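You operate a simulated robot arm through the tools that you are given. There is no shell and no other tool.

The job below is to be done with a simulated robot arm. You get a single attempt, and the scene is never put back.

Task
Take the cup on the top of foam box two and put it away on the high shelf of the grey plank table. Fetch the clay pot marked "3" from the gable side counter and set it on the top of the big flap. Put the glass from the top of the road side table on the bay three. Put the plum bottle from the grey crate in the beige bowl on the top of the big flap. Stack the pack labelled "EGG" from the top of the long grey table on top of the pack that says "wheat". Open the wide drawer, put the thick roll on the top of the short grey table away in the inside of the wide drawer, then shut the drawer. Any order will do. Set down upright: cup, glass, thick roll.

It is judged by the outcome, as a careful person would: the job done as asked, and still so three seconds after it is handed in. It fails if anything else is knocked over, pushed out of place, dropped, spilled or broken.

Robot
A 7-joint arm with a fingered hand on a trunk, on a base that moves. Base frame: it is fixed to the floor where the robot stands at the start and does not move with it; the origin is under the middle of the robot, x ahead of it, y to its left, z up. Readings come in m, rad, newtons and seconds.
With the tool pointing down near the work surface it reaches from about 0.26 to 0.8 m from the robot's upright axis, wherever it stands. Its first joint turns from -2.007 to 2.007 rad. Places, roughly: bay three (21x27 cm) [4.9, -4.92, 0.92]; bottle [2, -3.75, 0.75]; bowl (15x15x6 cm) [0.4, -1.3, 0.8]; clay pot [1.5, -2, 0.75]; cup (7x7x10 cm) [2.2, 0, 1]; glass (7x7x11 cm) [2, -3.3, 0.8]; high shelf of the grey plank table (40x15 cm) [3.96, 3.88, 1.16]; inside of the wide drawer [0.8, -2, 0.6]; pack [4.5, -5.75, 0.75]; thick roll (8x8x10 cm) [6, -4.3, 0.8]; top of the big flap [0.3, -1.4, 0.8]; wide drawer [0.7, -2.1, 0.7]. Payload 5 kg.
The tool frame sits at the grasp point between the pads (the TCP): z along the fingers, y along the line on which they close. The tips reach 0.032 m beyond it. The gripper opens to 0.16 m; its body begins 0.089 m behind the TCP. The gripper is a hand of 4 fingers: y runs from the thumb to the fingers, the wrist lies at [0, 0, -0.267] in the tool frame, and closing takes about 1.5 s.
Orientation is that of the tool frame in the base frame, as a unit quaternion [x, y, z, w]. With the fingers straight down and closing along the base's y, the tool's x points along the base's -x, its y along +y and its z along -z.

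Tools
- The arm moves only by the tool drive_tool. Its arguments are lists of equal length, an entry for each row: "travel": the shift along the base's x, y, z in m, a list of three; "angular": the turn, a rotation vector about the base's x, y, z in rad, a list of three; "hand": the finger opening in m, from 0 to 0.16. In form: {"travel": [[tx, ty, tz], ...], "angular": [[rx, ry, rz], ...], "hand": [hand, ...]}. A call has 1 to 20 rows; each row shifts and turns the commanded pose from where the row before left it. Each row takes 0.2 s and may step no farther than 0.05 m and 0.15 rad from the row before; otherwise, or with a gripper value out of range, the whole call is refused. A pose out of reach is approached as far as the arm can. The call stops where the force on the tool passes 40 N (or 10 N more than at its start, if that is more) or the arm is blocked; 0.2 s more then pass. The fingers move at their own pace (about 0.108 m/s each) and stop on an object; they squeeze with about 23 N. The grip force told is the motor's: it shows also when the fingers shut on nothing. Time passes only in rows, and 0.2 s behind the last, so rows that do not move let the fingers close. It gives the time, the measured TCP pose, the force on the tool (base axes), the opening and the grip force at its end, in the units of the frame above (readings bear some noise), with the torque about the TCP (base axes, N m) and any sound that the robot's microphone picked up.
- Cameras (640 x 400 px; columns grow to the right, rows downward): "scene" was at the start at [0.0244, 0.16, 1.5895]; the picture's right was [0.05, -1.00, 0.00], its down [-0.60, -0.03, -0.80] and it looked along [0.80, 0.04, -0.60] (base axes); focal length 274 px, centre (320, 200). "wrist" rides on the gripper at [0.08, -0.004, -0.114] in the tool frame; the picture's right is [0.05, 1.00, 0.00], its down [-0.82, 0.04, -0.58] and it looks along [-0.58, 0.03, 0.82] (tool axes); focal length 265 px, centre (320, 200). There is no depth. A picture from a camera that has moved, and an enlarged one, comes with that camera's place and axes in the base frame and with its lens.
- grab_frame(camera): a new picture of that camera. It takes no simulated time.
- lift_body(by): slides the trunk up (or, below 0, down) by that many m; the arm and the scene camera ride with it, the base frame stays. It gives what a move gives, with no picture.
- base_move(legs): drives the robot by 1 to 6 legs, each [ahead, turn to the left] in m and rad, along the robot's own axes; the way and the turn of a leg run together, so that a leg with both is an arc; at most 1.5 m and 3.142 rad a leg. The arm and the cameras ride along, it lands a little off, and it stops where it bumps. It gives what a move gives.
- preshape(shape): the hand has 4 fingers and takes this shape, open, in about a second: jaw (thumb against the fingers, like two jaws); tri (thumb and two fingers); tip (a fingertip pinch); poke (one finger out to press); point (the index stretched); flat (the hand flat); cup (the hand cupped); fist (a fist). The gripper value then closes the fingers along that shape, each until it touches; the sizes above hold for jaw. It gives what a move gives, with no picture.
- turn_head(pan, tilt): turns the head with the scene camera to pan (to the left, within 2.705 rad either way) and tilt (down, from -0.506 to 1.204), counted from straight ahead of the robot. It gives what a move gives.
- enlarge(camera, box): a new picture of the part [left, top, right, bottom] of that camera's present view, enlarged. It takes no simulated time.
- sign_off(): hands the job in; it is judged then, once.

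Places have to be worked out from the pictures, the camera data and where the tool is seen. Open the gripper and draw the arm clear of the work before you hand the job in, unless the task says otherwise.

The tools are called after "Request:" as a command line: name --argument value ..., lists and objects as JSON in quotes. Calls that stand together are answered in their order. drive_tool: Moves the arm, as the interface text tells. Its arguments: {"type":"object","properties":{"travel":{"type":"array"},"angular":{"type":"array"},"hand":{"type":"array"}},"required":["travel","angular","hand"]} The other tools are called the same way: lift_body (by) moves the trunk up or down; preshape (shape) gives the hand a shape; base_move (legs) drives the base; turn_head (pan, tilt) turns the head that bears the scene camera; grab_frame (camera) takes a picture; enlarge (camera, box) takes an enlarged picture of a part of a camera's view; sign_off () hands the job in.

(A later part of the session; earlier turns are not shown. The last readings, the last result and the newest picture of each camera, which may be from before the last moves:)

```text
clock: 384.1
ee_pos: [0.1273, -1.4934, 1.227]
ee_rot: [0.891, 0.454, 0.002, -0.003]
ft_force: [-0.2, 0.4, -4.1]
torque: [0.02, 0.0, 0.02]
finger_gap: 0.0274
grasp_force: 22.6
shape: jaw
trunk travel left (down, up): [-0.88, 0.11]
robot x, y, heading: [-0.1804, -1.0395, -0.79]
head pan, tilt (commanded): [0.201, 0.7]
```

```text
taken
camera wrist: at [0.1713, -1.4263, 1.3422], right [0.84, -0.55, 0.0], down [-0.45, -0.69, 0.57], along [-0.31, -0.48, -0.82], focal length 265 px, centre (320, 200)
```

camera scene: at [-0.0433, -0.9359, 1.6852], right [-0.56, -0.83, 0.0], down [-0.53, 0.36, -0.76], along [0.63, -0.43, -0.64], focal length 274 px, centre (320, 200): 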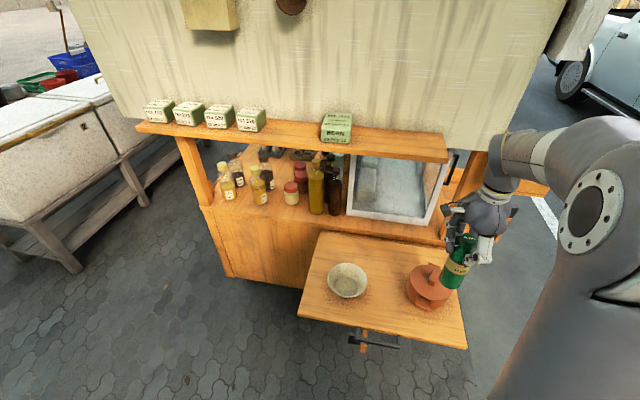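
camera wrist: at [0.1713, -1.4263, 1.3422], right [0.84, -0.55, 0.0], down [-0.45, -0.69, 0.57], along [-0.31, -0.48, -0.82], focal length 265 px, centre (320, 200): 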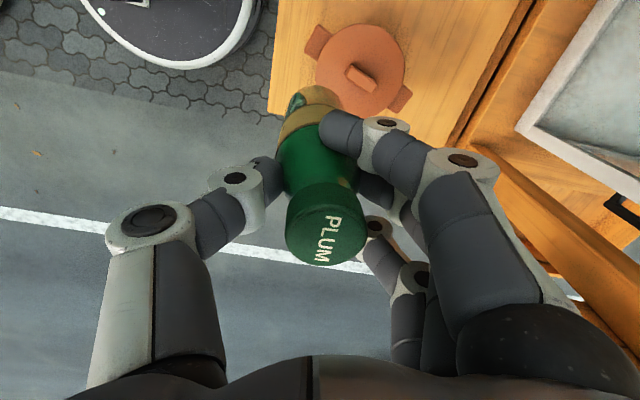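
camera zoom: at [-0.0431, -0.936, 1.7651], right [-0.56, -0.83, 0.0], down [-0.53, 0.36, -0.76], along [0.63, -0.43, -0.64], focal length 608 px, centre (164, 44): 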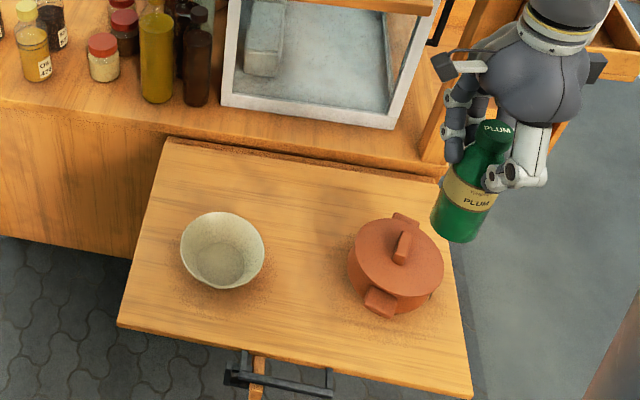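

The bowl centre is at about (0.380,-1.340). I'll rotate the hand to close sideways, away from the ledge, while moving over the bowl at this height.

Request:
drive_tool --travel '[[0.0253, 0.0153, 0], [0.0253, 0.0153, 0], [0.0253, 0.0153, 0], [0.0253, 0.0153, 0], [0.0253, 0.0153, 0], [0.0253, 0.0153, 0], [0.0253, 0.0153, 0], [0.0253, 0.0153, 0], [0.0253, 0.0153, 0], [0.0253, 0.0153, 0], [0, 0, 0]]' --angular '[[0, 0, 0.141], [0, 0, 0.141], [0, 0, 0.141], [0, 0, 0.141], [0, 0, 0.141], [0, 0, 0.141], [0, 0, 0.141], [0, 0, 0.141], [0, 0, 0.141], [0, 0, 0.141], [0, 0, 0]]' --hand '[0, 0, 0, 0, 0, 0, 0, 0, 0, 0, 0]'

Request:
grab_frame --camera "wrist"

Request:
grab_frame --camera "scene"

```text
clock: 386.5
ee_pos: [0.3808, -1.3407, 1.2285]
ee_rot: [0.383, 0.924, 0.002, -0.003]
ft_force: [-1.1, 0.3, -2.9]
torque: [-0.02, -0.01, -0.03]
finger_gap: 0.0271
grasp_force: 23.0
shape: jaw
trunk travel left (down, up): [-0.88, 0.11]
robot x, y, heading: [-0.1815, -1.0384, -0.794]
head pan, tilt (commanded): [0.201, 0.7]
```

```text
taken
camera wrist: at [0.3222, -1.2868, 1.343], right [0.67, 0.74, 0.0], down [0.61, -0.55, 0.57], along [0.42, -0.38, -0.82], focal length 265 px, centre (320, 200)
```

wrist: 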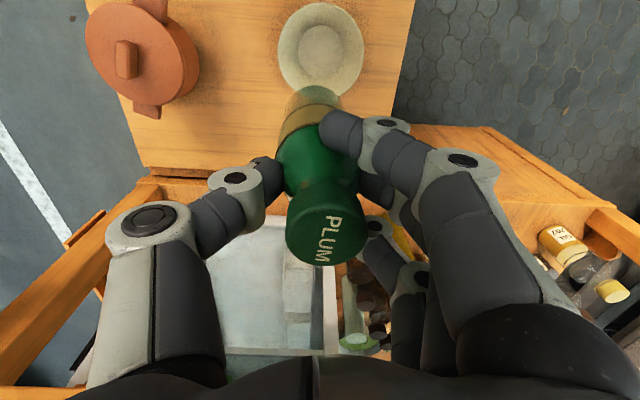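

```text
taken
camera scene: at [-0.0438, -0.936, 1.7652], right [-0.56, -0.83, 0.0], down [-0.53, 0.36, -0.76], along [0.63, -0.43, -0.64], focal length 274 px, centre (320, 200)
```

scene: 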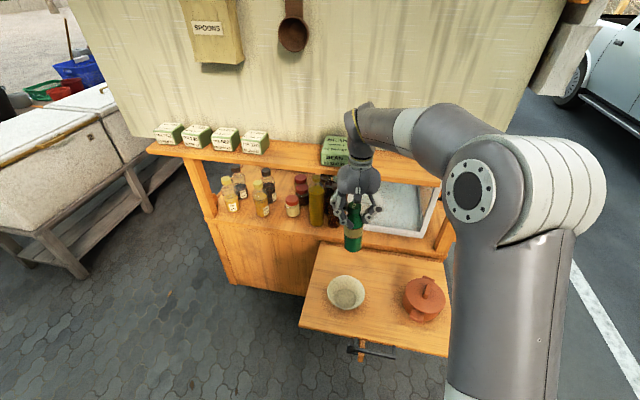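

The two cameras differ by about 4 cm on the bowl's depth, so I'll enlarge both views to settle it.

Request:
enlarge --camera "wrist" --box '[240, 0, 400, 120]'

Request:
enlarge --camera "scene" --box '[290, 190, 460, 360]'

```text
3.33 times, centred on (320, 60) of wrist
camera zoom: at [0.3222, -1.2868, 1.343], right [0.67, 0.74, 0.0], down [0.61, -0.55, 0.57], along [0.42, -0.38, -0.82], focal length 885 px, centre (320, 667)
```

zoom: 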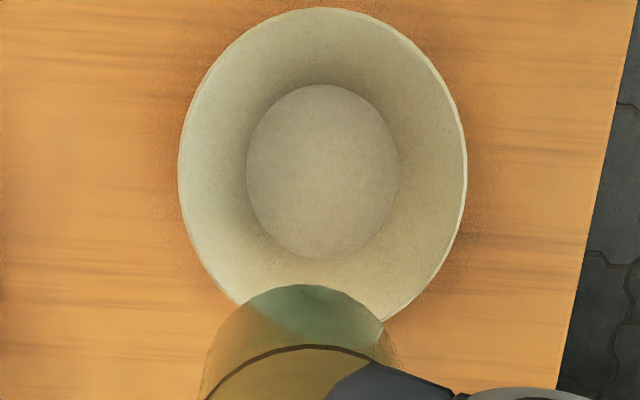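

```text
2.35 times, centred on (375, 275) of scene
camera zoom: at [-0.0438, -0.936, 1.7652], right [-0.56, -0.83, 0.0], down [-0.53, 0.36, -0.76], along [0.63, -0.43, -0.64], focal length 644 px, centre (191, 24)
```

zoom: 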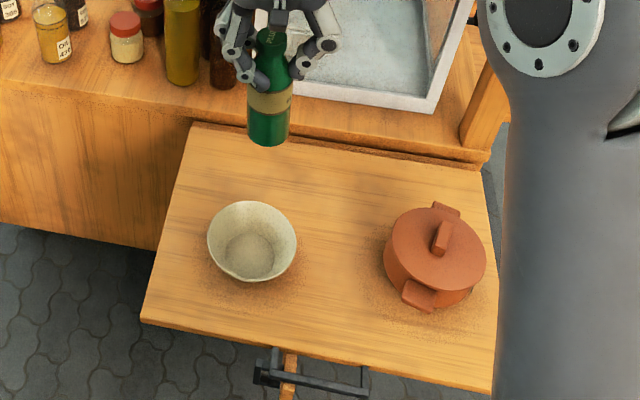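

The estimates now differ by about 2 cm in depth. I'll take the middle, lower partway, and then align the bottle base with the bowl visually.

Request:
drive_tool --travel '[[-0.0141, 0.0141, 0], [0, 0, 0]]' --angular '[[0, 0, 0], [0, 0, 0]]' --hand '[0, 0]'

Request:
lift_body --by -0.15

Request:
grab_frame --camera "wrist"

Request:
turn_head --pan 0.2 --tilt 0.7

Request:
enlarge --camera "scene" --box '[270, 120, 430, 300]'

```text
clock: 387.1
ee_pos: [0.3662, -1.3263, 1.2261]
ee_rot: [0.384, 0.923, 0.0, -0.004]
ft_force: [0.5, 0.5, -3.3]
torque: [0.03, 0.04, 0.02]
finger_gap: 0.0275
grasp_force: 22.8
shape: jaw
trunk travel left (down, up): [-0.88, 0.11]
robot x, y, heading: [-0.1791, -1.038, -0.793]
head pan, tilt (commanded): [0.201, 0.7]
```

```text
clock: 388.8
ee_pos: [0.3662, -1.3255, 1.0782]
ee_rot: [0.384, 0.923, 0.001, -0.004]
ft_force: [-0.2, 0.3, -1.7]
torque: [0.0, -0.03, -0.02]
finger_gap: 0.0276
grasp_force: 23.1
shape: jaw
trunk travel left (down, up): [-0.73, 0.26]
robot x, y, heading: [-0.1793, -1.0408, -0.791]
head pan, tilt (commanded): [0.201, 0.7]
```

```text
taken
camera wrist: at [0.3075, -1.2713, 1.1925], right [0.67, 0.74, 0.0], down [0.61, -0.55, 0.57], along [0.42, -0.38, -0.82], focal length 265 px, centre (320, 200)
```

wrist: 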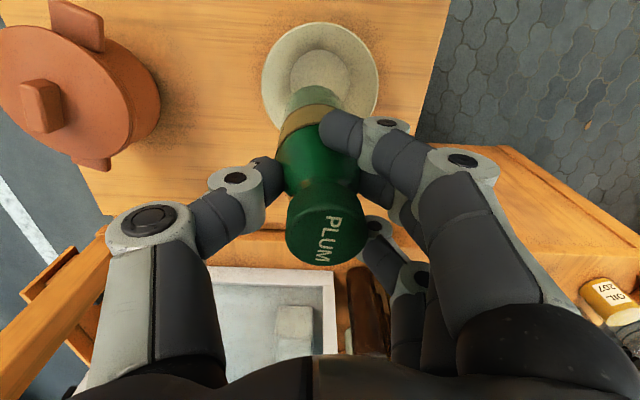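

```text
clock: 389.4
ee_pos: [0.3665, -1.3254, 1.078]
ee_rot: [0.385, 0.923, 0.0, -0.003]
ft_force: [-0.3, -0.3, -2.2]
torque: [0.02, -0.02, -0.01]
finger_gap: 0.027
grasp_force: 23.3
shape: jaw
trunk travel left (down, up): [-0.73, 0.26]
robot x, y, heading: [-0.1795, -1.0432, -0.791]
head pan, tilt (commanded): [0.201, 0.7]
```

```text
2.22 times, centred on (350, 210) of scene
camera zoom: at [-0.043, -0.9357, 1.6151], right [-0.56, -0.83, 0.0], down [-0.53, 0.36, -0.76], along [0.63, -0.43, -0.64], focal length 608 px, centre (253, 178)
```

zoom: 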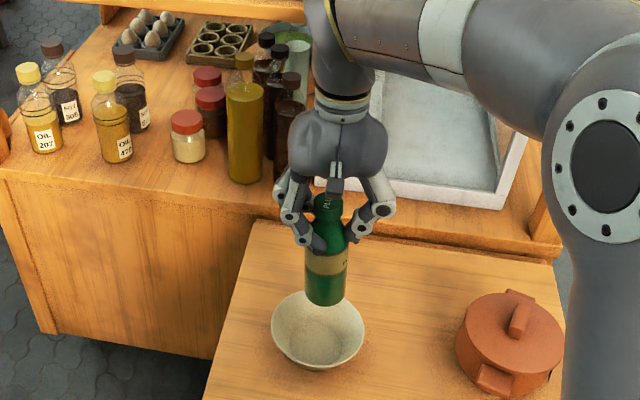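

Both views now bracket the current position within about 1 cm, so the bottle is over the bowl. I'll lower it to just above the bowl's bottom and then step down.

Request:
drive_tool --travel '[[0, 0, -0.03], [0, 0, -0.03], [0, 0, -0.03], [0, 0, -0.01], [0, 0, 0]]' --angular '[[0, 0, 0], [0, 0, 0], [0, 0, 0], [0, 0, 0], [0, 0, 0]]' --hand '[0, 0, 0, 0, 0]'

Request:
grab_frame --camera "wrist"

Request:
enlarge --camera "scene" --box '[270, 150, 430, 300]'

```text
clock: 390.6
ee_pos: [0.3681, -1.326, 0.9777]
ee_rot: [0.384, 0.923, 0.002, -0.003]
ft_force: [0.4, -0.3, -3.4]
torque: [0.0, 0.0, 0.0]
finger_gap: 0.0273
grasp_force: 22.8
shape: jaw
trunk travel left (down, up): [-0.73, 0.26]
robot x, y, heading: [-0.1804, -1.0402, -0.788]
head pan, tilt (commanded): [0.201, 0.7]
```

```text
taken
camera wrist: at [0.3089, -1.2717, 1.0929], right [0.67, 0.74, 0.0], down [0.61, -0.55, 0.57], along [0.42, -0.38, -0.82], focal length 265 px, centre (320, 200)
```

wrist: 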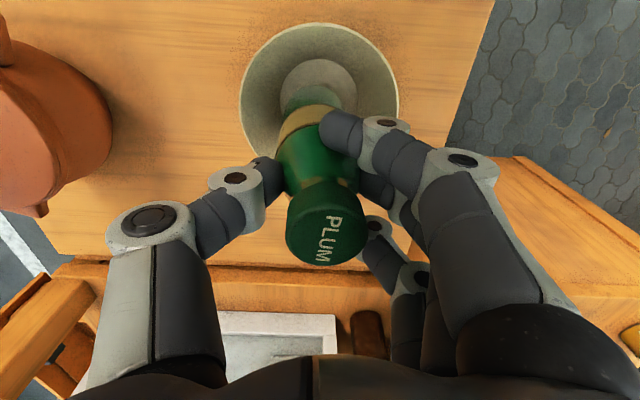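

```text
2.67 times, centred on (350, 225) of scene
camera zoom: at [-0.0431, -0.9356, 1.6151], right [-0.56, -0.83, 0.0], down [-0.53, 0.36, -0.76], along [0.63, -0.43, -0.64], focal length 729 px, centre (240, 133)
```

zoom: 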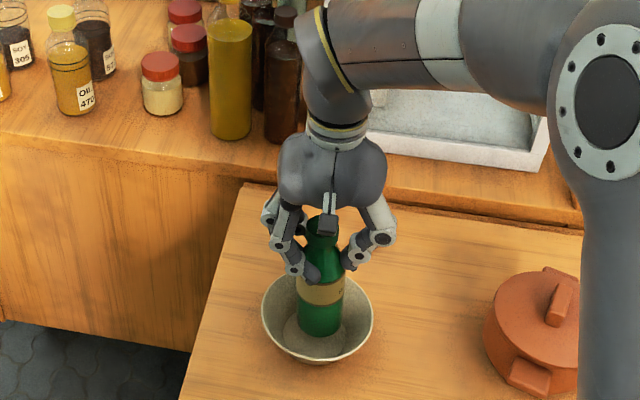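

The bottle is well centred over the bowl's flat bottom. I'll step down until it touches.

Request:
drive_tool --travel '[[0, 0, -0.005], [0, 0, -0.005], [0, 0, -0.005], [0, 0, 0]]' --angular '[[0, 0, 0], [0, 0, 0], [0, 0, 0], [0, 0, 0]]' --hand '[0, 0, 0, 0]'

Request:
drive_tool --travel '[[0, 0, -0.004], [0, 0, -0.004], [0, 0, 0]]' --angular '[[0, 0, 0], [0, 0, 0], [0, 0, 0]]' --hand '[0, 0, 0]'

```text
clock: 391.6
ee_pos: [0.3677, -1.3254, 0.9633]
ee_rot: [0.384, 0.923, 0.002, -0.003]
ft_force: [-0.1, 0.1, -3.5]
torque: [0.03, -0.01, -0.01]
finger_gap: 0.0272
grasp_force: 23.1
shape: jaw
trunk travel left (down, up): [-0.73, 0.26]
robot x, y, heading: [-0.1795, -1.0417, -0.798]
head pan, tilt (commanded): [0.201, 0.7]
```

```text
clock: 392.4
ee_pos: [0.3652, -1.3257, 0.9569]
ee_rot: [0.385, 0.923, 0.0, -0.002]
ft_force: [-1.4, -2.1, 16.0]
torque: [0.08, -0.07, 0.01]
finger_gap: 0.0277
grasp_force: 22.7
shape: jaw
trunk travel left (down, up): [-0.73, 0.26]
robot x, y, heading: [-0.1796, -1.0406, -0.793]
head pan, tilt (commanded): [0.201, 0.7]
```

Contact is at z=0.957 with little torque, so the bottle stands flat. I'll ease off and open.

Request:
drive_tool --travel '[[0, 0, 0.002], [0, 0, 0], [0, 0, 0], [0, 0, 0], [0, 0, 0]]' --angular '[[0, 0, 0], [0, 0, 0], [0, 0, 0], [0, 0, 0], [0, 0, 0]]' --hand '[0.02, 0.05, 0.08, 0.1, 0.1]'

Request:
grab_frame --camera "wrist"

Request:
enlarge --camera "scene" --box '[270, 150, 430, 300]'

```text
clock: 393.6
ee_pos: [0.3667, -1.3252, 0.9581]
ee_rot: [0.384, 0.923, 0.001, -0.003]
ft_force: [-0.4, 0.6, 0.3]
torque: [0.01, 0.0, -0.01]
finger_gap: 0.0993
grasp_force: 0.1
shape: jaw
trunk travel left (down, up): [-0.73, 0.26]
robot x, y, heading: [-0.1817, -1.0404, -0.793]
head pan, tilt (commanded): [0.201, 0.7]
```

```text
taken
camera wrist: at [0.3071, -1.2709, 1.0717], right [0.67, 0.74, 0.0], down [0.61, -0.55, 0.57], along [0.42, -0.38, -0.82], focal length 265 px, centre (320, 200)
```

wrist: 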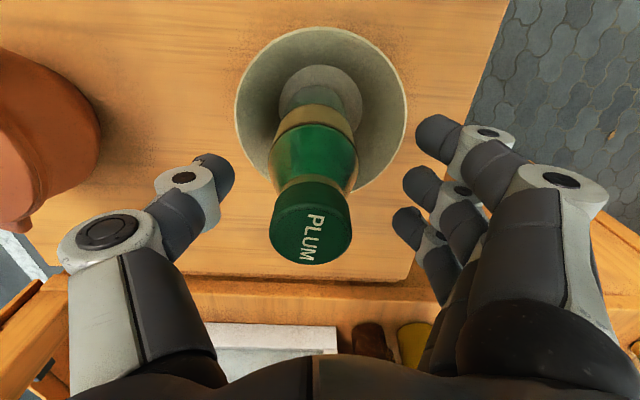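

```text
2.67 times, centred on (350, 225) of scene
camera zoom: at [-0.0434, -0.9355, 1.6151], right [-0.56, -0.83, 0.0], down [-0.53, 0.36, -0.76], along [0.63, -0.43, -0.64], focal length 729 px, centre (240, 133)
```

zoom: 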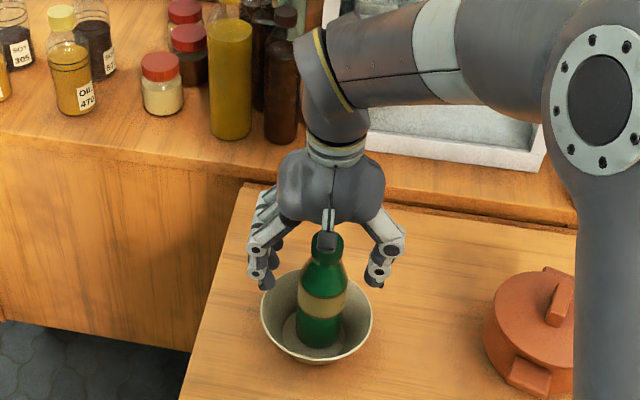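

The bottle stands free in the bowl. I'll rise straight up and draw back.

Request:
drive_tool --travel '[[0, 0, 0.02], [0, 0, 0.03], [0, 0, 0.03], [0, 0, 0.04], [-0.02, 0.02, 0.03], [-0.03, 0.03, 0], [-0.03, 0.03, 0], [-0.03, 0.03, 0], [0, 0, 0]]' --angular '[[0, 0, 0], [0, 0, 0], [0, 0, 0], [0, 0, 0], [0, 0, 0], [0, 0, 0], [0, 0, 0], [0, 0, 0], [0, 0, 0]]' --hand '[0.1, 0.1, 0.1, 0.1, 0.1, 0.1, 0.1, 0.1, 0.1]'

Request:
enlarge --camera "scene" --box '[270, 150, 480, 330]'

```text
clock: 395.6
ee_pos: [0.2565, -1.2164, 1.107]
ee_rot: [0.385, 0.923, 0.001, -0.004]
ft_force: [0.4, 0.2, 0.6]
torque: [0.0, -0.03, 0.01]
finger_gap: 0.0996
grasp_force: 0.0
shape: jaw
trunk travel left (down, up): [-0.73, 0.26]
robot x, y, heading: [-0.183, -1.0391, -0.794]
head pan, tilt (commanded): [0.201, 0.7]
```

```text
2.22 times, centred on (375, 240) of scene
camera zoom: at [-0.043, -0.9358, 1.6151], right [-0.56, -0.83, 0.0], down [-0.53, 0.36, -0.76], along [0.63, -0.43, -0.64], focal length 608 px, centre (198, 111)
```

zoom: 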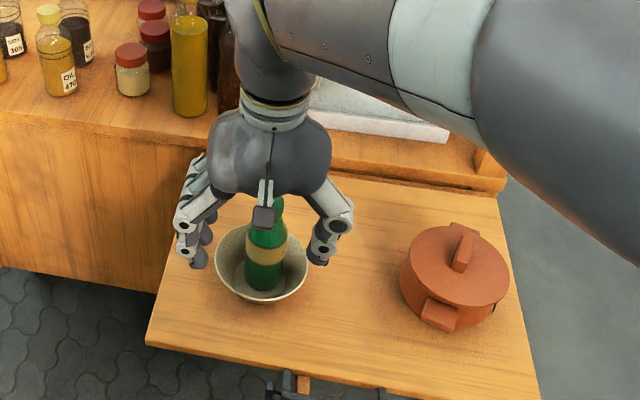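

Bottle and pot both stand securely on the flap. Next I'll go back along the road side to fetch the glass.

Request:
base_move --legs '[[0, -1.562], [1.42, 0], [0, 1.571], [1.5, 0], [1.5, 0]]'

Request:
turn_head --pan 0.3 --tilt 0.3

Request:
grab_frame --camera "scene"

```text
clock: 424.2
ee_pos: [1.4165, -4.2532, 1.1058]
ee_rot: [0.364, 0.931, 0.001, -0.004]
ft_force: [-0.1, 0.3, 0.0]
torque: [-0.03, 0.0, -0.01]
finger_gap: 0.0994
grasp_force: 0.0
shape: jaw
trunk travel left (down, up): [-0.73, 0.26]
robot x, y, heading: [0.9716, -4.0922, -0.752]
head pan, tilt (commanded): [0.201, 0.7]
```

```text
clock: 425.1
ee_pos: [1.4174, -4.2518, 1.1082]
ee_rot: [0.364, 0.931, 0.001, -0.004]
ft_force: [-0.3, -0.7, 0.0]
torque: [0.04, -0.01, 0.0]
finger_gap: 0.0995
grasp_force: 0.0
shape: jaw
trunk travel left (down, up): [-0.73, 0.26]
robot x, y, heading: [0.9709, -4.0984, -0.748]
head pan, tilt (commanded): [0.3, 0.3]
```

```text
taken
camera scene: at [1.1147, -3.9823, 1.6512], right [-0.43, -0.9, 0.0], down [-0.27, 0.13, -0.95], along [0.86, -0.41, -0.3], focal length 274 px, centre (320, 200)
```

scene: 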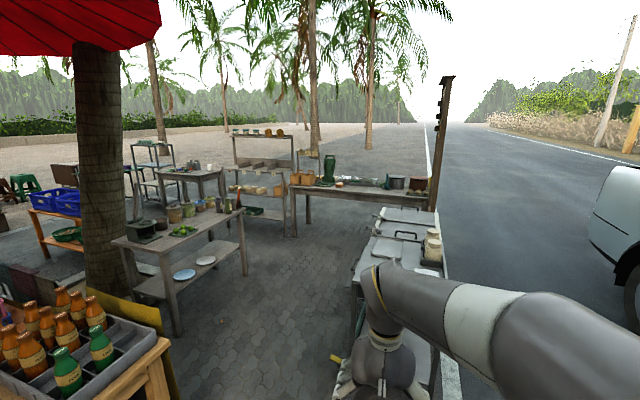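

I can see the far area now. I'll zoom in on the bay rack and the long grey table.

Request:
enlarge --camera "scene" --box '[210, 115, 330, 215]'

Request:
enlarge --camera "scene" --box '[280, 140, 460, 240]'

Request:
enlarge --camera "scene" --box '[100, 130, 260, 330]'

```text
4.00 times, centred on (270, 165) of scene
camera zoom: at [1.1147, -3.9823, 1.6512], right [-0.43, -0.9, 0.0], down [-0.27, 0.13, -0.95], along [0.86, -0.41, -0.3], focal length 1094 px, centre (520, 340)
```

zoom: 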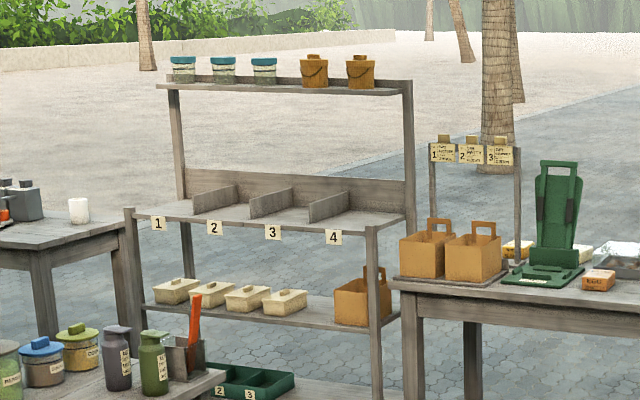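

```text
3.56 times, centred on (370, 190) of scene
camera zoom: at [1.1147, -3.9823, 1.6512], right [-0.43, -0.9, 0.0], down [-0.27, 0.13, -0.95], along [0.86, -0.41, -0.3], focal length 972 px, centre (142, 236)
```

zoom: 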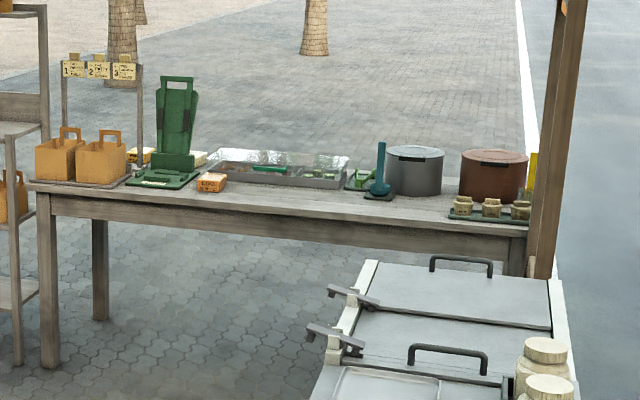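

```text
2.00 times, centred on (180, 230) of scene
camera zoom: at [1.1147, -3.9823, 1.6512], right [-0.43, -0.9, 0.0], down [-0.27, 0.13, -0.95], along [0.86, -0.41, -0.3], focal length 547 px, centre (600, 140)
```

zoom: 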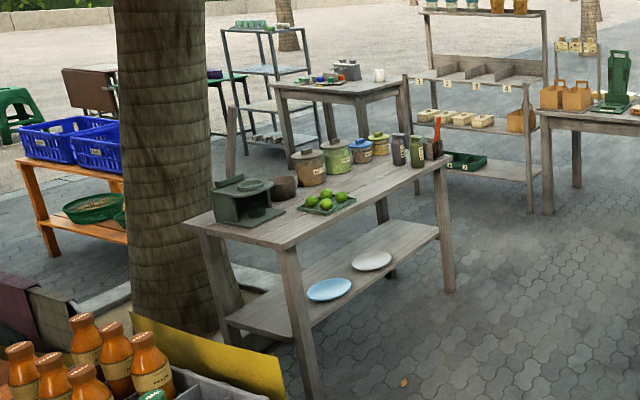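

Bay three faces toward me at about (4.87,-4.88), and there's a clear corridor to it. First I'll pull up to the road-side table in front of the glass.

Request:
base_move --legs '[[0, 1.353], [0.66, 0], [0, 0.18]]'

Request:
turn_head --pan 0.1 --tilt 0.75

Request:
grab_frame --camera "scene"

Request:
grab_frame --camera "wrist"

```text
clock: 432.8
ee_pos: [1.6825, -3.2921, 1.1071]
ee_rot: [-0.383, 0.924, -0.002, -0.003]
ft_force: [-1.2, 0.4, 1.1]
torque: [-0.04, -0.03, 0.01]
finger_gap: 0.0998
grasp_force: 0.0
shape: jaw
trunk travel left (down, up): [-0.73, 0.26]
robot x, y, heading: [1.505, -3.7297, 0.778]
head pan, tilt (commanded): [0.3, 0.3]
```

```text
clock: 433.6
ee_pos: [1.6831, -3.292, 1.1072]
ee_rot: [-0.383, 0.924, -0.002, -0.002]
ft_force: [0.5, -0.1, 0.6]
torque: [0.0, 0.0, -0.01]
finger_gap: 0.0996
grasp_force: 0.1
shape: jaw
trunk travel left (down, up): [-0.73, 0.26]
robot x, y, heading: [1.5066, -3.7328, 0.779]
head pan, tilt (commanded): [0.099, 0.75]
```

```text
taken
camera scene: at [1.4053, -3.5995, 1.611], right [0.77, -0.64, 0.0], down [-0.43, -0.53, -0.73], along [0.47, 0.56, -0.68], focal length 274 px, centre (320, 200)
```

scene: 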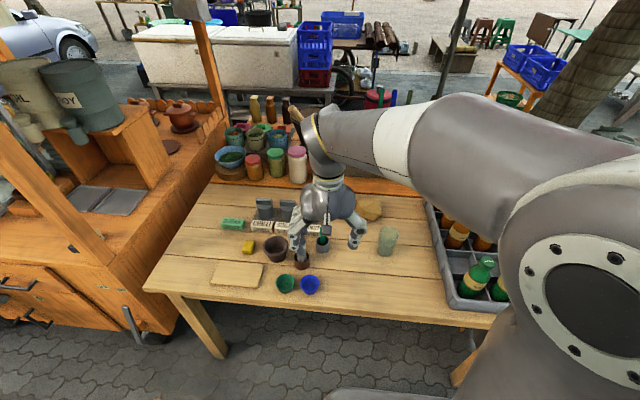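

```text
taken
camera wrist: at [1.6286, -3.3503, 1.2214], right [-0.74, 0.67, 0.0], down [0.55, 0.61, 0.57], along [0.38, 0.42, -0.82], focal length 265 px, centre (320, 200)
```

wrist: 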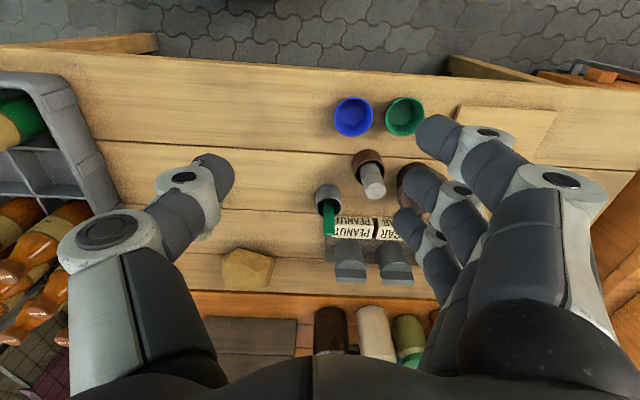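

The glass is visible at about (1.98,-3.29). I'll zoom in to refine it.

Request:
enlarge --camera "scene" --box '[340, 190, 450, 290]'

```text
4.00 times, centred on (395, 240) of scene
camera zoom: at [1.4053, -3.5995, 1.611], right [0.77, -0.64, 0.0], down [-0.43, -0.53, -0.73], along [0.47, 0.56, -0.68], focal length 1094 px, centre (20, 40)
```

zoom: 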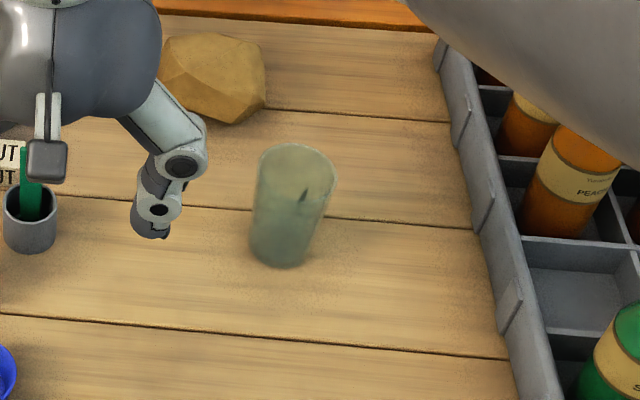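

The glass is at about (1.999,-3.270) with its rim at z≈0.86. I'll move over it at a safe height.

Request:
drive_tool --travel '[[0.04, 0.002, 0], [0.04, 0.002, 0], [0.04, 0.003, 0], [0.04, 0.003, 0], [0.04, 0.003, 0], [0.04, 0.003, 0], [0.04, 0.003, 0], [0.036, 0.003, 0], [0, 0, 0]]' --angular '[[0, 0, 0], [0, 0, 0], [0, 0, 0], [0, 0, 0], [0, 0, 0], [0, 0, 0], [0, 0, 0], [0, 0, 0], [0, 0, 0]]' --hand '[0.14, 0.14, 0.14, 0.14, 0.14, 0.14, 0.14, 0.14, 0.14]'

Request:
grab_frame --camera "wrist"

Request:
enlarge --camera "wrist" --box '[220, 20, 420, 180]'

```text
clock: 435.6
ee_pos: [1.9983, -3.2722, 1.1067]
ee_rot: [-0.383, 0.924, -0.002, -0.003]
ft_force: [-0.2, -0.2, -0.5]
torque: [0.01, -0.01, 0.0]
finger_gap: 0.1399
grasp_force: 0.1
shape: jaw
trunk travel left (down, up): [-0.73, 0.26]
robot x, y, heading: [1.5084, -3.7323, 0.787]
head pan, tilt (commanded): [0.099, 0.75]
```

```text
taken
camera wrist: at [1.9453, -3.3299, 1.2208], right [-0.74, 0.67, 0.0], down [0.55, 0.61, 0.57], along [0.38, 0.42, -0.82], focal length 265 px, centre (320, 200)
```

wrist: 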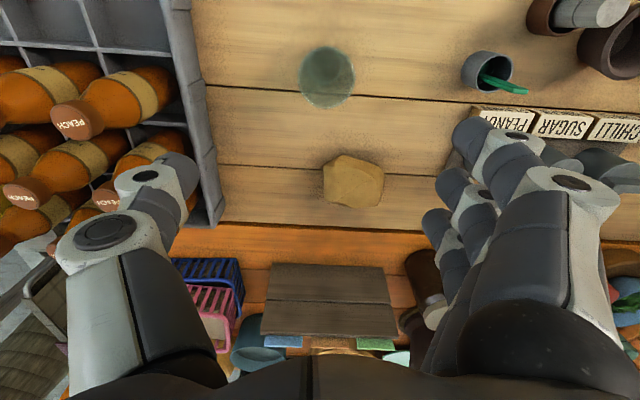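

```text
2.50 times, centred on (320, 100) of wrist
camera zoom: at [1.9453, -3.3299, 1.2208], right [-0.74, 0.67, 0.0], down [0.55, 0.61, 0.57], along [0.38, 0.42, -0.82], focal length 664 px, centre (320, 450)
```

zoom: 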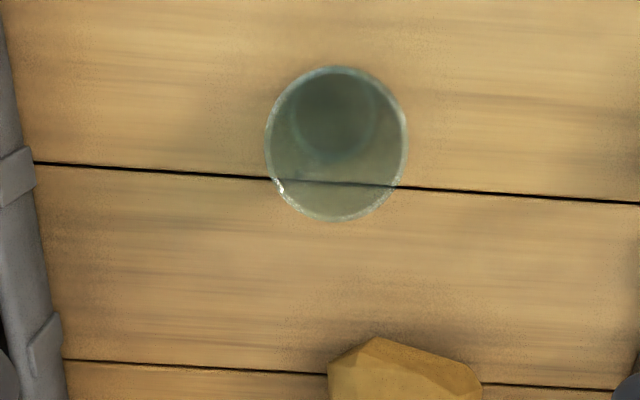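

The glass rim is offset about (-0.017,-0.005) from the tool. I'll correct and descend in two stages.

Request:
drive_tool --travel '[[-0.0168, -0.0054, 0], [0, 0, -0.04], [0, 0, -0.04], [0, 0, -0.04], [0, 0, -0.03], [0, 0, 0]]' --angular '[[0, 0, 0], [0, 0, 0], [0, 0, 0], [0, 0, 0], [0, 0, 0], [0, 0, 0]]' --hand '[0.14, 0.14, 0.14, 0.14, 0.14, 0.14]'

Request:
grab_frame --camera "wrist"

```text
clock: 437.1
ee_pos: [1.9816, -3.2753, 0.955]
ee_rot: [-0.382, 0.924, -0.001, -0.003]
ft_force: [0.7, -0.6, -0.4]
torque: [-0.01, -0.03, -0.01]
finger_gap: 0.1398
grasp_force: 0.0
shape: jaw
trunk travel left (down, up): [-0.73, 0.26]
robot x, y, heading: [1.5102, -3.7364, 0.779]
head pan, tilt (commanded): [0.099, 0.75]
```

```text
taken
camera wrist: at [1.9282, -3.3339, 1.0705], right [-0.74, 0.67, 0.0], down [0.55, 0.61, 0.57], along [0.38, 0.42, -0.82], focal length 265 px, centre (320, 200)
```

wrist: 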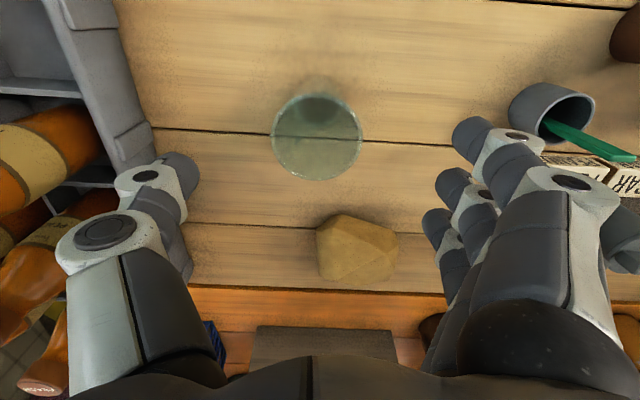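

It's centred within 3 mm with clear space for the fingers. I'll descend to grasp height and close.

Request:
drive_tool --travel '[[0, 0, -0.035], [0, 0, -0.035], [0, 0, -0.035], [0, 0, -0.033], [0, 0, 0]]' --angular '[[0, 0, 0], [0, 0, 0], [0, 0, 0], [0, 0, 0], [0, 0, 0]]' --hand '[0.14, 0.14, 0.14, 0.14, 0.14]'

Request:
grab_frame --camera "wrist"

Request:
drive_tool --travel '[[0, 0, 0], [0, 0, 0], [0, 0, 0], [0, 0, 0], [0, 0, 0], [0, 0, 0], [0, 0, 0], [0, 0, 0]]' --angular '[[0, 0, 0], [0, 0, 0], [0, 0, 0], [0, 0, 0], [0, 0, 0], [0, 0, 0], [0, 0, 0], [0, 0, 0]]' --hand '[0.12, 0.1, 0.08, 0.06, 0.04, 0.04, 0.04, 0.04]'

Request:
grab_frame --camera "wrist"

```text
clock: 438.2
ee_pos: [1.9819, -3.2751, 0.8186]
ee_rot: [-0.382, 0.924, -0.002, -0.004]
ft_force: [-0.2, -0.1, 0.7]
torque: [0.04, 0.0, -0.02]
finger_gap: 0.1397
grasp_force: 0.0
shape: jaw
trunk travel left (down, up): [-0.73, 0.26]
robot x, y, heading: [1.5065, -3.7317, 0.783]
head pan, tilt (commanded): [0.099, 0.75]
```

```text
taken
camera wrist: at [1.9291, -3.3332, 0.9327], right [-0.74, 0.67, 0.0], down [0.55, 0.61, 0.57], along [0.38, 0.42, -0.82], focal length 265 px, centre (320, 200)
```

wrist: 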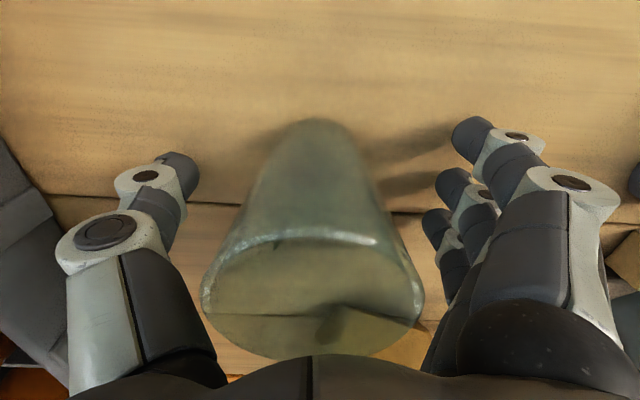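

```text
clock: 440.1
ee_pos: [1.9831, -3.2739, 0.8187]
ee_rot: [-0.383, 0.924, -0.001, -0.003]
ft_force: [0.5, 0.5, -1.0]
torque: [-0.03, 0.0, -0.01]
finger_gap: 0.0403
grasp_force: 23.2
shape: jaw
trunk travel left (down, up): [-0.73, 0.26]
robot x, y, heading: [1.5067, -3.7294, 0.784]
head pan, tilt (commanded): [0.099, 0.75]
```

```text
taken
camera wrist: at [1.9292, -3.3332, 0.9327], right [-0.74, 0.67, 0.0], down [0.55, 0.61, 0.57], along [0.38, 0.42, -0.82], focal length 265 px, centre (320, 200)
```

wrist: 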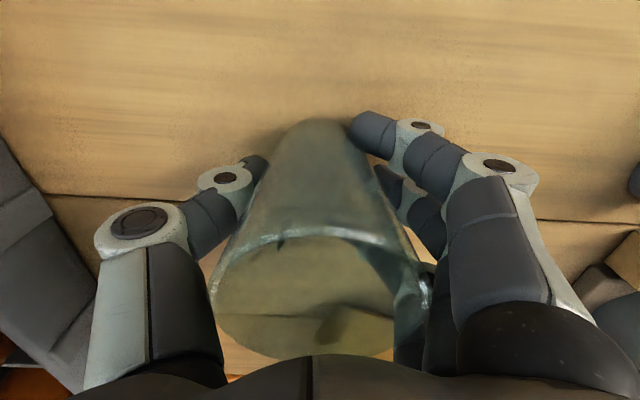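

The glass is gripped with 23 N. I'll lift it up carefully.

Request:
drive_tool --travel '[[0, 0, 0], [0, 0, 0.01], [0, 0, 0.02], [0, 0, 0.03], [0, 0, 0.04], [0, 0, 0.04], [0, 0, 0.04], [0, 0, 0.04], [0, 0, 0]]' --angular '[[0, 0, 0], [0, 0, 0], [0, 0, 0], [0, 0, 0], [0, 0, 0], [0, 0, 0], [0, 0, 0], [0, 0, 0], [0, 0, 0]]' --hand '[0.02, 0.02, 0.02, 0.02, 0.02, 0.02, 0.02, 0.02, 0.02]'

Request:
grab_frame --camera "wrist"

Request:
grab_frame --camera "scene"

```text
clock: 442.1
ee_pos: [1.9812, -3.2758, 1.0399]
ee_rot: [-0.383, 0.924, -0.002, -0.004]
ft_force: [0.6, 0.3, -2.6]
torque: [0.05, 0.04, -0.01]
finger_gap: 0.0401
grasp_force: 23.5
shape: jaw
trunk travel left (down, up): [-0.73, 0.26]
robot x, y, heading: [1.507, -3.7327, 0.781]
head pan, tilt (commanded): [0.099, 0.75]
```

```text
taken
camera wrist: at [1.9279, -3.3341, 1.1547], right [-0.74, 0.67, 0.0], down [0.55, 0.61, 0.57], along [0.38, 0.42, -0.82], focal length 265 px, centre (320, 200)
```

wrist: 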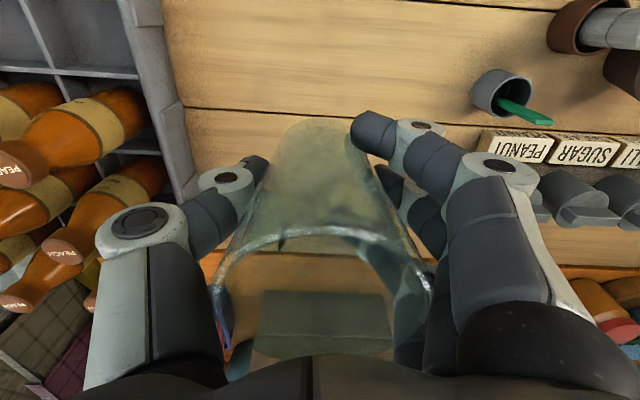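

```text
taken
camera scene: at [1.4057, -3.5994, 1.6109], right [0.77, -0.64, 0.0], down [-0.43, -0.53, -0.73], along [0.47, 0.56, -0.68], focal length 274 px, centre (320, 200)
```

scene: 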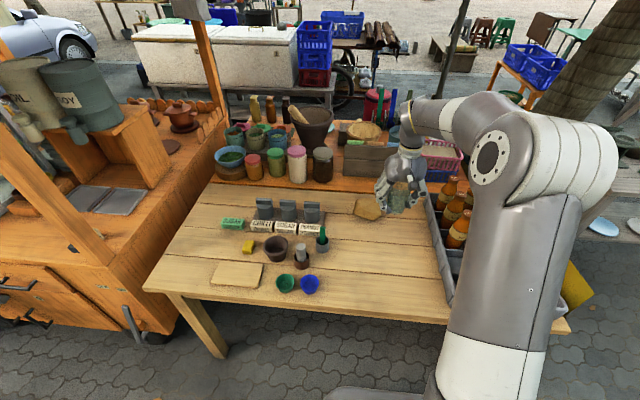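

The glass is lifted cleanly. I'll back away from the table, draw the arm in and raise it a bit for the drive to the rack.

Request:
base_move --legs '[[-0.45, 0]]'

Request:
drive_tool --travel '[[-0.025, -0.025, 0.01], [-0.025, -0.025, 0.01], [-0.025, -0.025, 0.01], [-0.025, -0.025, 0.01], [-0.025, -0.025, 0.01], [0, 0, 0]]' --angular '[[0, 0, 0], [0, 0, 0], [0, 0, 0], [0, 0, 0], [0, 0, 0], [0, 0, 0]]' --hand '[0.02, 0.02, 0.02, 0.02, 0.02, 0.02]'

Request:
lift_body --by 0.15

Request:
base_move --legs '[[0, -0.98], [1.15, 0]]'

Request:
turn_head --pan 0.0 --tilt 0.5

Request:
grab_frame --camera "scene"

```text
clock: 444.8
ee_pos: [1.6639, -3.5946, 1.0403]
ee_rot: [-0.378, 0.926, -0.001, -0.003]
ft_force: [-0.5, 0.2, -2.0]
torque: [0.03, -0.02, -0.03]
finger_gap: 0.0397
grasp_force: 22.6
shape: jaw
trunk travel left (down, up): [-0.73, 0.26]
robot x, y, heading: [1.1867, -4.0487, 0.775]
head pan, tilt (commanded): [0.099, 0.75]
```

```text
clock: 446.2
ee_pos: [1.539, -3.7189, 1.0885]
ee_rot: [-0.378, 0.926, -0.001, -0.004]
ft_force: [-0.1, -0.8, -2.6]
torque: [-0.02, 0.03, 0.02]
finger_gap: 0.0397
grasp_force: 22.9
shape: jaw
trunk travel left (down, up): [-0.73, 0.26]
robot x, y, heading: [1.1901, -4.0479, 0.768]
head pan, tilt (commanded): [0.099, 0.75]
```

```text
clock: 447.9
ee_pos: [1.5391, -3.7184, 1.2391]
ee_rot: [-0.379, 0.925, -0.001, -0.003]
ft_force: [0.0, 0.9, -2.8]
torque: [0.0, 0.01, 0.02]
finger_gap: 0.0398
grasp_force: 22.6
shape: jaw
trunk travel left (down, up): [-0.88, 0.11]
robot x, y, heading: [1.1847, -4.048, 0.772]
head pan, tilt (commanded): [0.099, 0.75]
```

```text
clock: 456.4
ee_pos: [2.8023, -4.3917, 1.2391]
ee_rot: [0.1, 0.995, 0.0, -0.004]
ft_force: [-0.2, -1.0, -1.4]
torque: [-0.04, -0.01, 0.0]
finger_gap: 0.0396
grasp_force: 23.3
shape: jaw
trunk travel left (down, up): [-0.88, 0.11]
robot x, y, heading: [2.3337, -4.283, -0.2]
head pan, tilt (commanded): [0.099, 0.75]
```

```text
clock: 457.1
ee_pos: [2.8017, -4.3915, 1.2391]
ee_rot: [0.099, 0.995, 0.0, -0.004]
ft_force: [-0.4, -0.5, -1.9]
torque: [0.01, 0.0, 0.0]
finger_gap: 0.0399
grasp_force: 22.9
shape: jaw
trunk travel left (down, up): [-0.88, 0.11]
robot x, y, heading: [2.33, -4.2828, -0.204]
head pan, tilt (commanded): [0.0, 0.499]
```

```text
taken
camera scene: at [2.392, -4.1376, 1.7828], right [-0.2, -0.98, 0.0], down [-0.47, 0.1, -0.88], along [0.86, -0.18, -0.48], focal length 274 px, centre (320, 200)
```

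scene: 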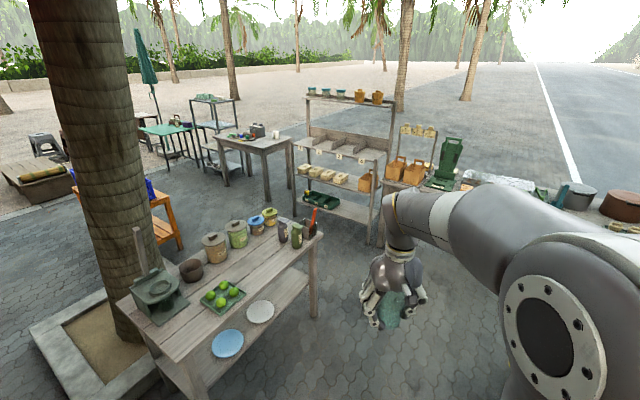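

The corridor ahead is clear. I'll continue to a spot in front of the rack and look again.

Request:
base_move --legs '[[0, -0.306], [1.5, 0], [0, 0.9]]'

Request:
turn_head --pan -0.4 --tilt 0.5

Request:
grab_frame --camera "scene"

```text
clock: 460.7
ee_pos: [2.9045, -4.6264, 1.2394]
ee_rot: [0.261, 0.965, -0.001, -0.004]
ft_force: [-0.4, -0.1, -2.4]
torque: [-0.05, 0.08, 0.0]
finger_gap: 0.0392
grasp_force: 22.7
shape: jaw
trunk travel left (down, up): [-0.88, 0.11]
robot x, y, heading: [2.4921, -4.3749, -0.659]
head pan, tilt (commanded): [0.0, 0.499]
stopped in leg 2: the robot was blocked; the commanded pose is now the measured one
```

```text
clock: 461.5
ee_pos: [2.9023, -4.6268, 1.24]
ee_rot: [0.262, 0.965, 0.0, -0.004]
ft_force: [0.4, -0.5, -2.6]
torque: [-0.02, -0.02, -0.02]
finger_gap: 0.0395
grasp_force: 23.1
shape: jaw
trunk travel left (down, up): [-0.88, 0.11]
robot x, y, heading: [2.4916, -4.3772, -0.661]
head pan, tilt (commanded): [-0.4, 0.499]
```

```text
taken
camera scene: at [2.583, -4.2937, 1.7828], right [-0.87, -0.49, 0.0], down [-0.24, 0.42, -0.88], along [0.43, -0.77, -0.48], focal length 274 px, centre (320, 200)
```

scene: 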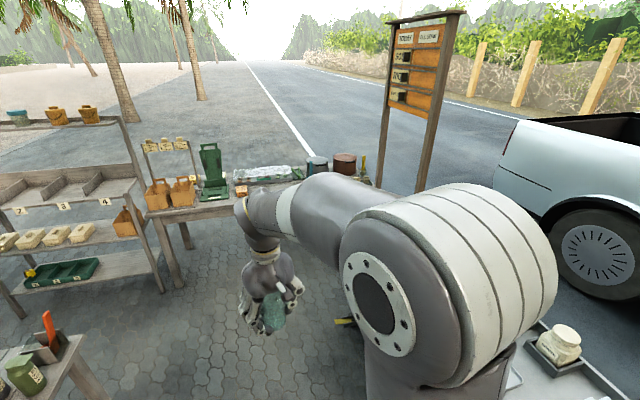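

I was blocked by something on my right, probably the steel table's side. I'll look there before moving.

Request:
turn_head --pan -1.3 --tilt 0.8

Request:
grab_frame --camera "scene"

Request:
turn_head --pan -0.6 --tilt 1.1

Request:
grab_frame --camera "scene"

```text
clock: 462.7
ee_pos: [2.9024, -4.627, 1.2395]
ee_rot: [0.262, 0.965, 0.0, -0.003]
ft_force: [-0.2, 0.5, -1.9]
torque: [-0.02, -0.04, -0.01]
finger_gap: 0.0391
grasp_force: 23.0
shape: jaw
trunk travel left (down, up): [-0.88, 0.11]
robot x, y, heading: [2.492, -4.3733, -0.661]
head pan, tilt (commanded): [-1.3, 0.799]
```

```text
taken
camera scene: at [2.5079, -4.2891, 1.7569], right [-0.93, 0.38, 0.0], down [0.27, 0.66, -0.7], along [-0.26, -0.65, -0.72], focal length 274 px, centre (320, 200)
```

scene: 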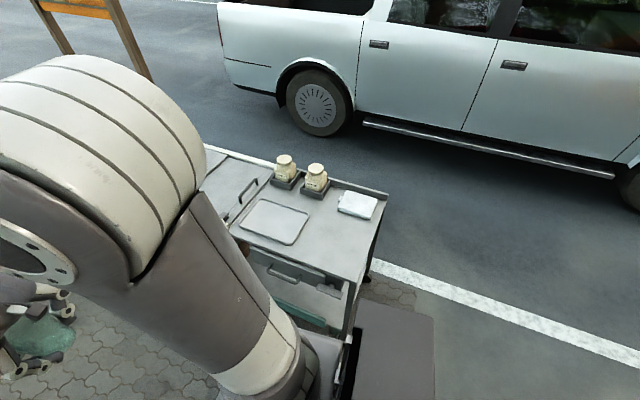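

```text
clock: 463.8
ee_pos: [2.9018, -4.6277, 1.2392]
ee_rot: [0.262, 0.965, 0.001, -0.004]
ft_force: [0.3, -0.1, -1.2]
torque: [0.01, 0.0, -0.02]
finger_gap: 0.0393
grasp_force: 22.7
shape: jaw
trunk travel left (down, up): [-0.88, 0.11]
robot x, y, heading: [2.4901, -4.3748, -0.663]
head pan, tilt (commanded): [-0.6, 1.1]
```

```text
taken
camera scene: at [2.5581, -4.2744, 1.7352], right [-0.95, -0.3, 0.0], down [-0.27, 0.85, -0.45], along [0.14, -0.43, -0.89], focal length 274 px, centre (320, 200)
```

scene: 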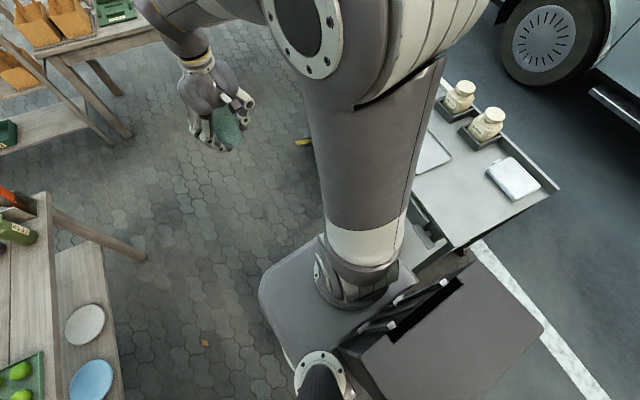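

The robot's torso box at the back-right seems to have touched the steel table's corner; the table and its items look undisturbed. I'll back up, turn left with more clearance, and pass closer to the middle of the corridor.

Request:
base_move --legs '[[-0.28, 0]]'

Request:
turn_head --pan -0.9 --tilt 0.7

Request:
grab_frame --camera "scene"

```text
clock: 465.7
ee_pos: [2.6833, -4.4571, 1.2386]
ee_rot: [0.259, 0.966, -0.001, -0.003]
ft_force: [-0.4, -0.2, -1.7]
torque: [-0.02, -0.03, -0.01]
finger_gap: 0.0392
grasp_force: 23.5
shape: jaw
trunk travel left (down, up): [-0.88, 0.11]
robot x, y, heading: [2.273, -4.2086, -0.649]
head pan, tilt (commanded): [-0.6, 1.1]
```

```text
clock: 466.6
ee_pos: [2.6845, -4.457, 1.239]
ee_rot: [0.258, 0.966, 0.0, -0.004]
ft_force: [-0.3, -0.4, -1.3]
torque: [0.03, 0.0, -0.01]
finger_gap: 0.0393
grasp_force: 22.4
shape: jaw
trunk travel left (down, up): [-0.88, 0.11]
robot x, y, heading: [2.2741, -4.2064, -0.653]
head pan, tilt (commanded): [-0.901, 0.7]
```

```text
taken
camera scene: at [2.3184, -4.1328, 1.7651], right [-1.0, -0.02, 0.0], down [-0.01, 0.64, -0.76], along [0.01, -0.76, -0.64], focal length 274 px, centre (320, 200)
```

scene: 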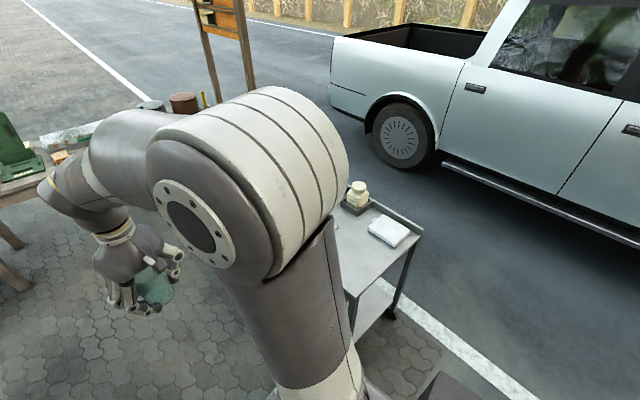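

The steel table's corner is at the same place as before, so it wasn't moved. I'll turn left and shift toward the middle of the corridor.

Request:
base_move --legs '[[0, 0.653], [0.55, 0], [0, -0.75]]'

Request:
turn_head --pan 0.0 --tilt 0.5

Request:
grab_frame --camera "scene"

```text
clock: 473.4
ee_pos: [3.1901, -4.504, 1.2403]
ee_rot: [0.31, 0.951, 0.0, -0.004]
ft_force: [-0.1, 0.0, -1.9]
torque: [0.04, -0.01, 0.01]
finger_gap: 0.0391
grasp_force: 22.9
shape: jaw
trunk travel left (down, up): [-0.88, 0.11]
robot x, y, heading: [2.8105, -4.2116, -0.762]
head pan, tilt (commanded): [-0.901, 0.7]
```

```text
clock: 474.6
ee_pos: [3.1917, -4.5027, 1.2399]
ee_rot: [0.31, 0.951, 0.0, -0.003]
ft_force: [0.7, 0.5, -2.7]
torque: [0.0, 0.0, -0.02]
finger_gap: 0.039
grasp_force: 22.7
shape: jaw
trunk travel left (down, up): [-0.88, 0.11]
robot x, y, heading: [2.812, -4.2108, -0.76]
head pan, tilt (commanded): [0.0, 0.499]
```

```text
taken
camera scene: at [2.9345, -4.1205, 1.7828], right [-0.69, -0.73, 0.0], down [-0.35, 0.33, -0.88], along [0.64, -0.6, -0.48], focal length 274 px, centre (320, 200)
```

scene: 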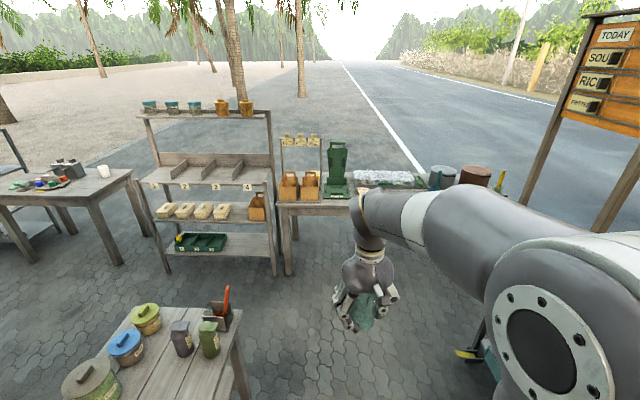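

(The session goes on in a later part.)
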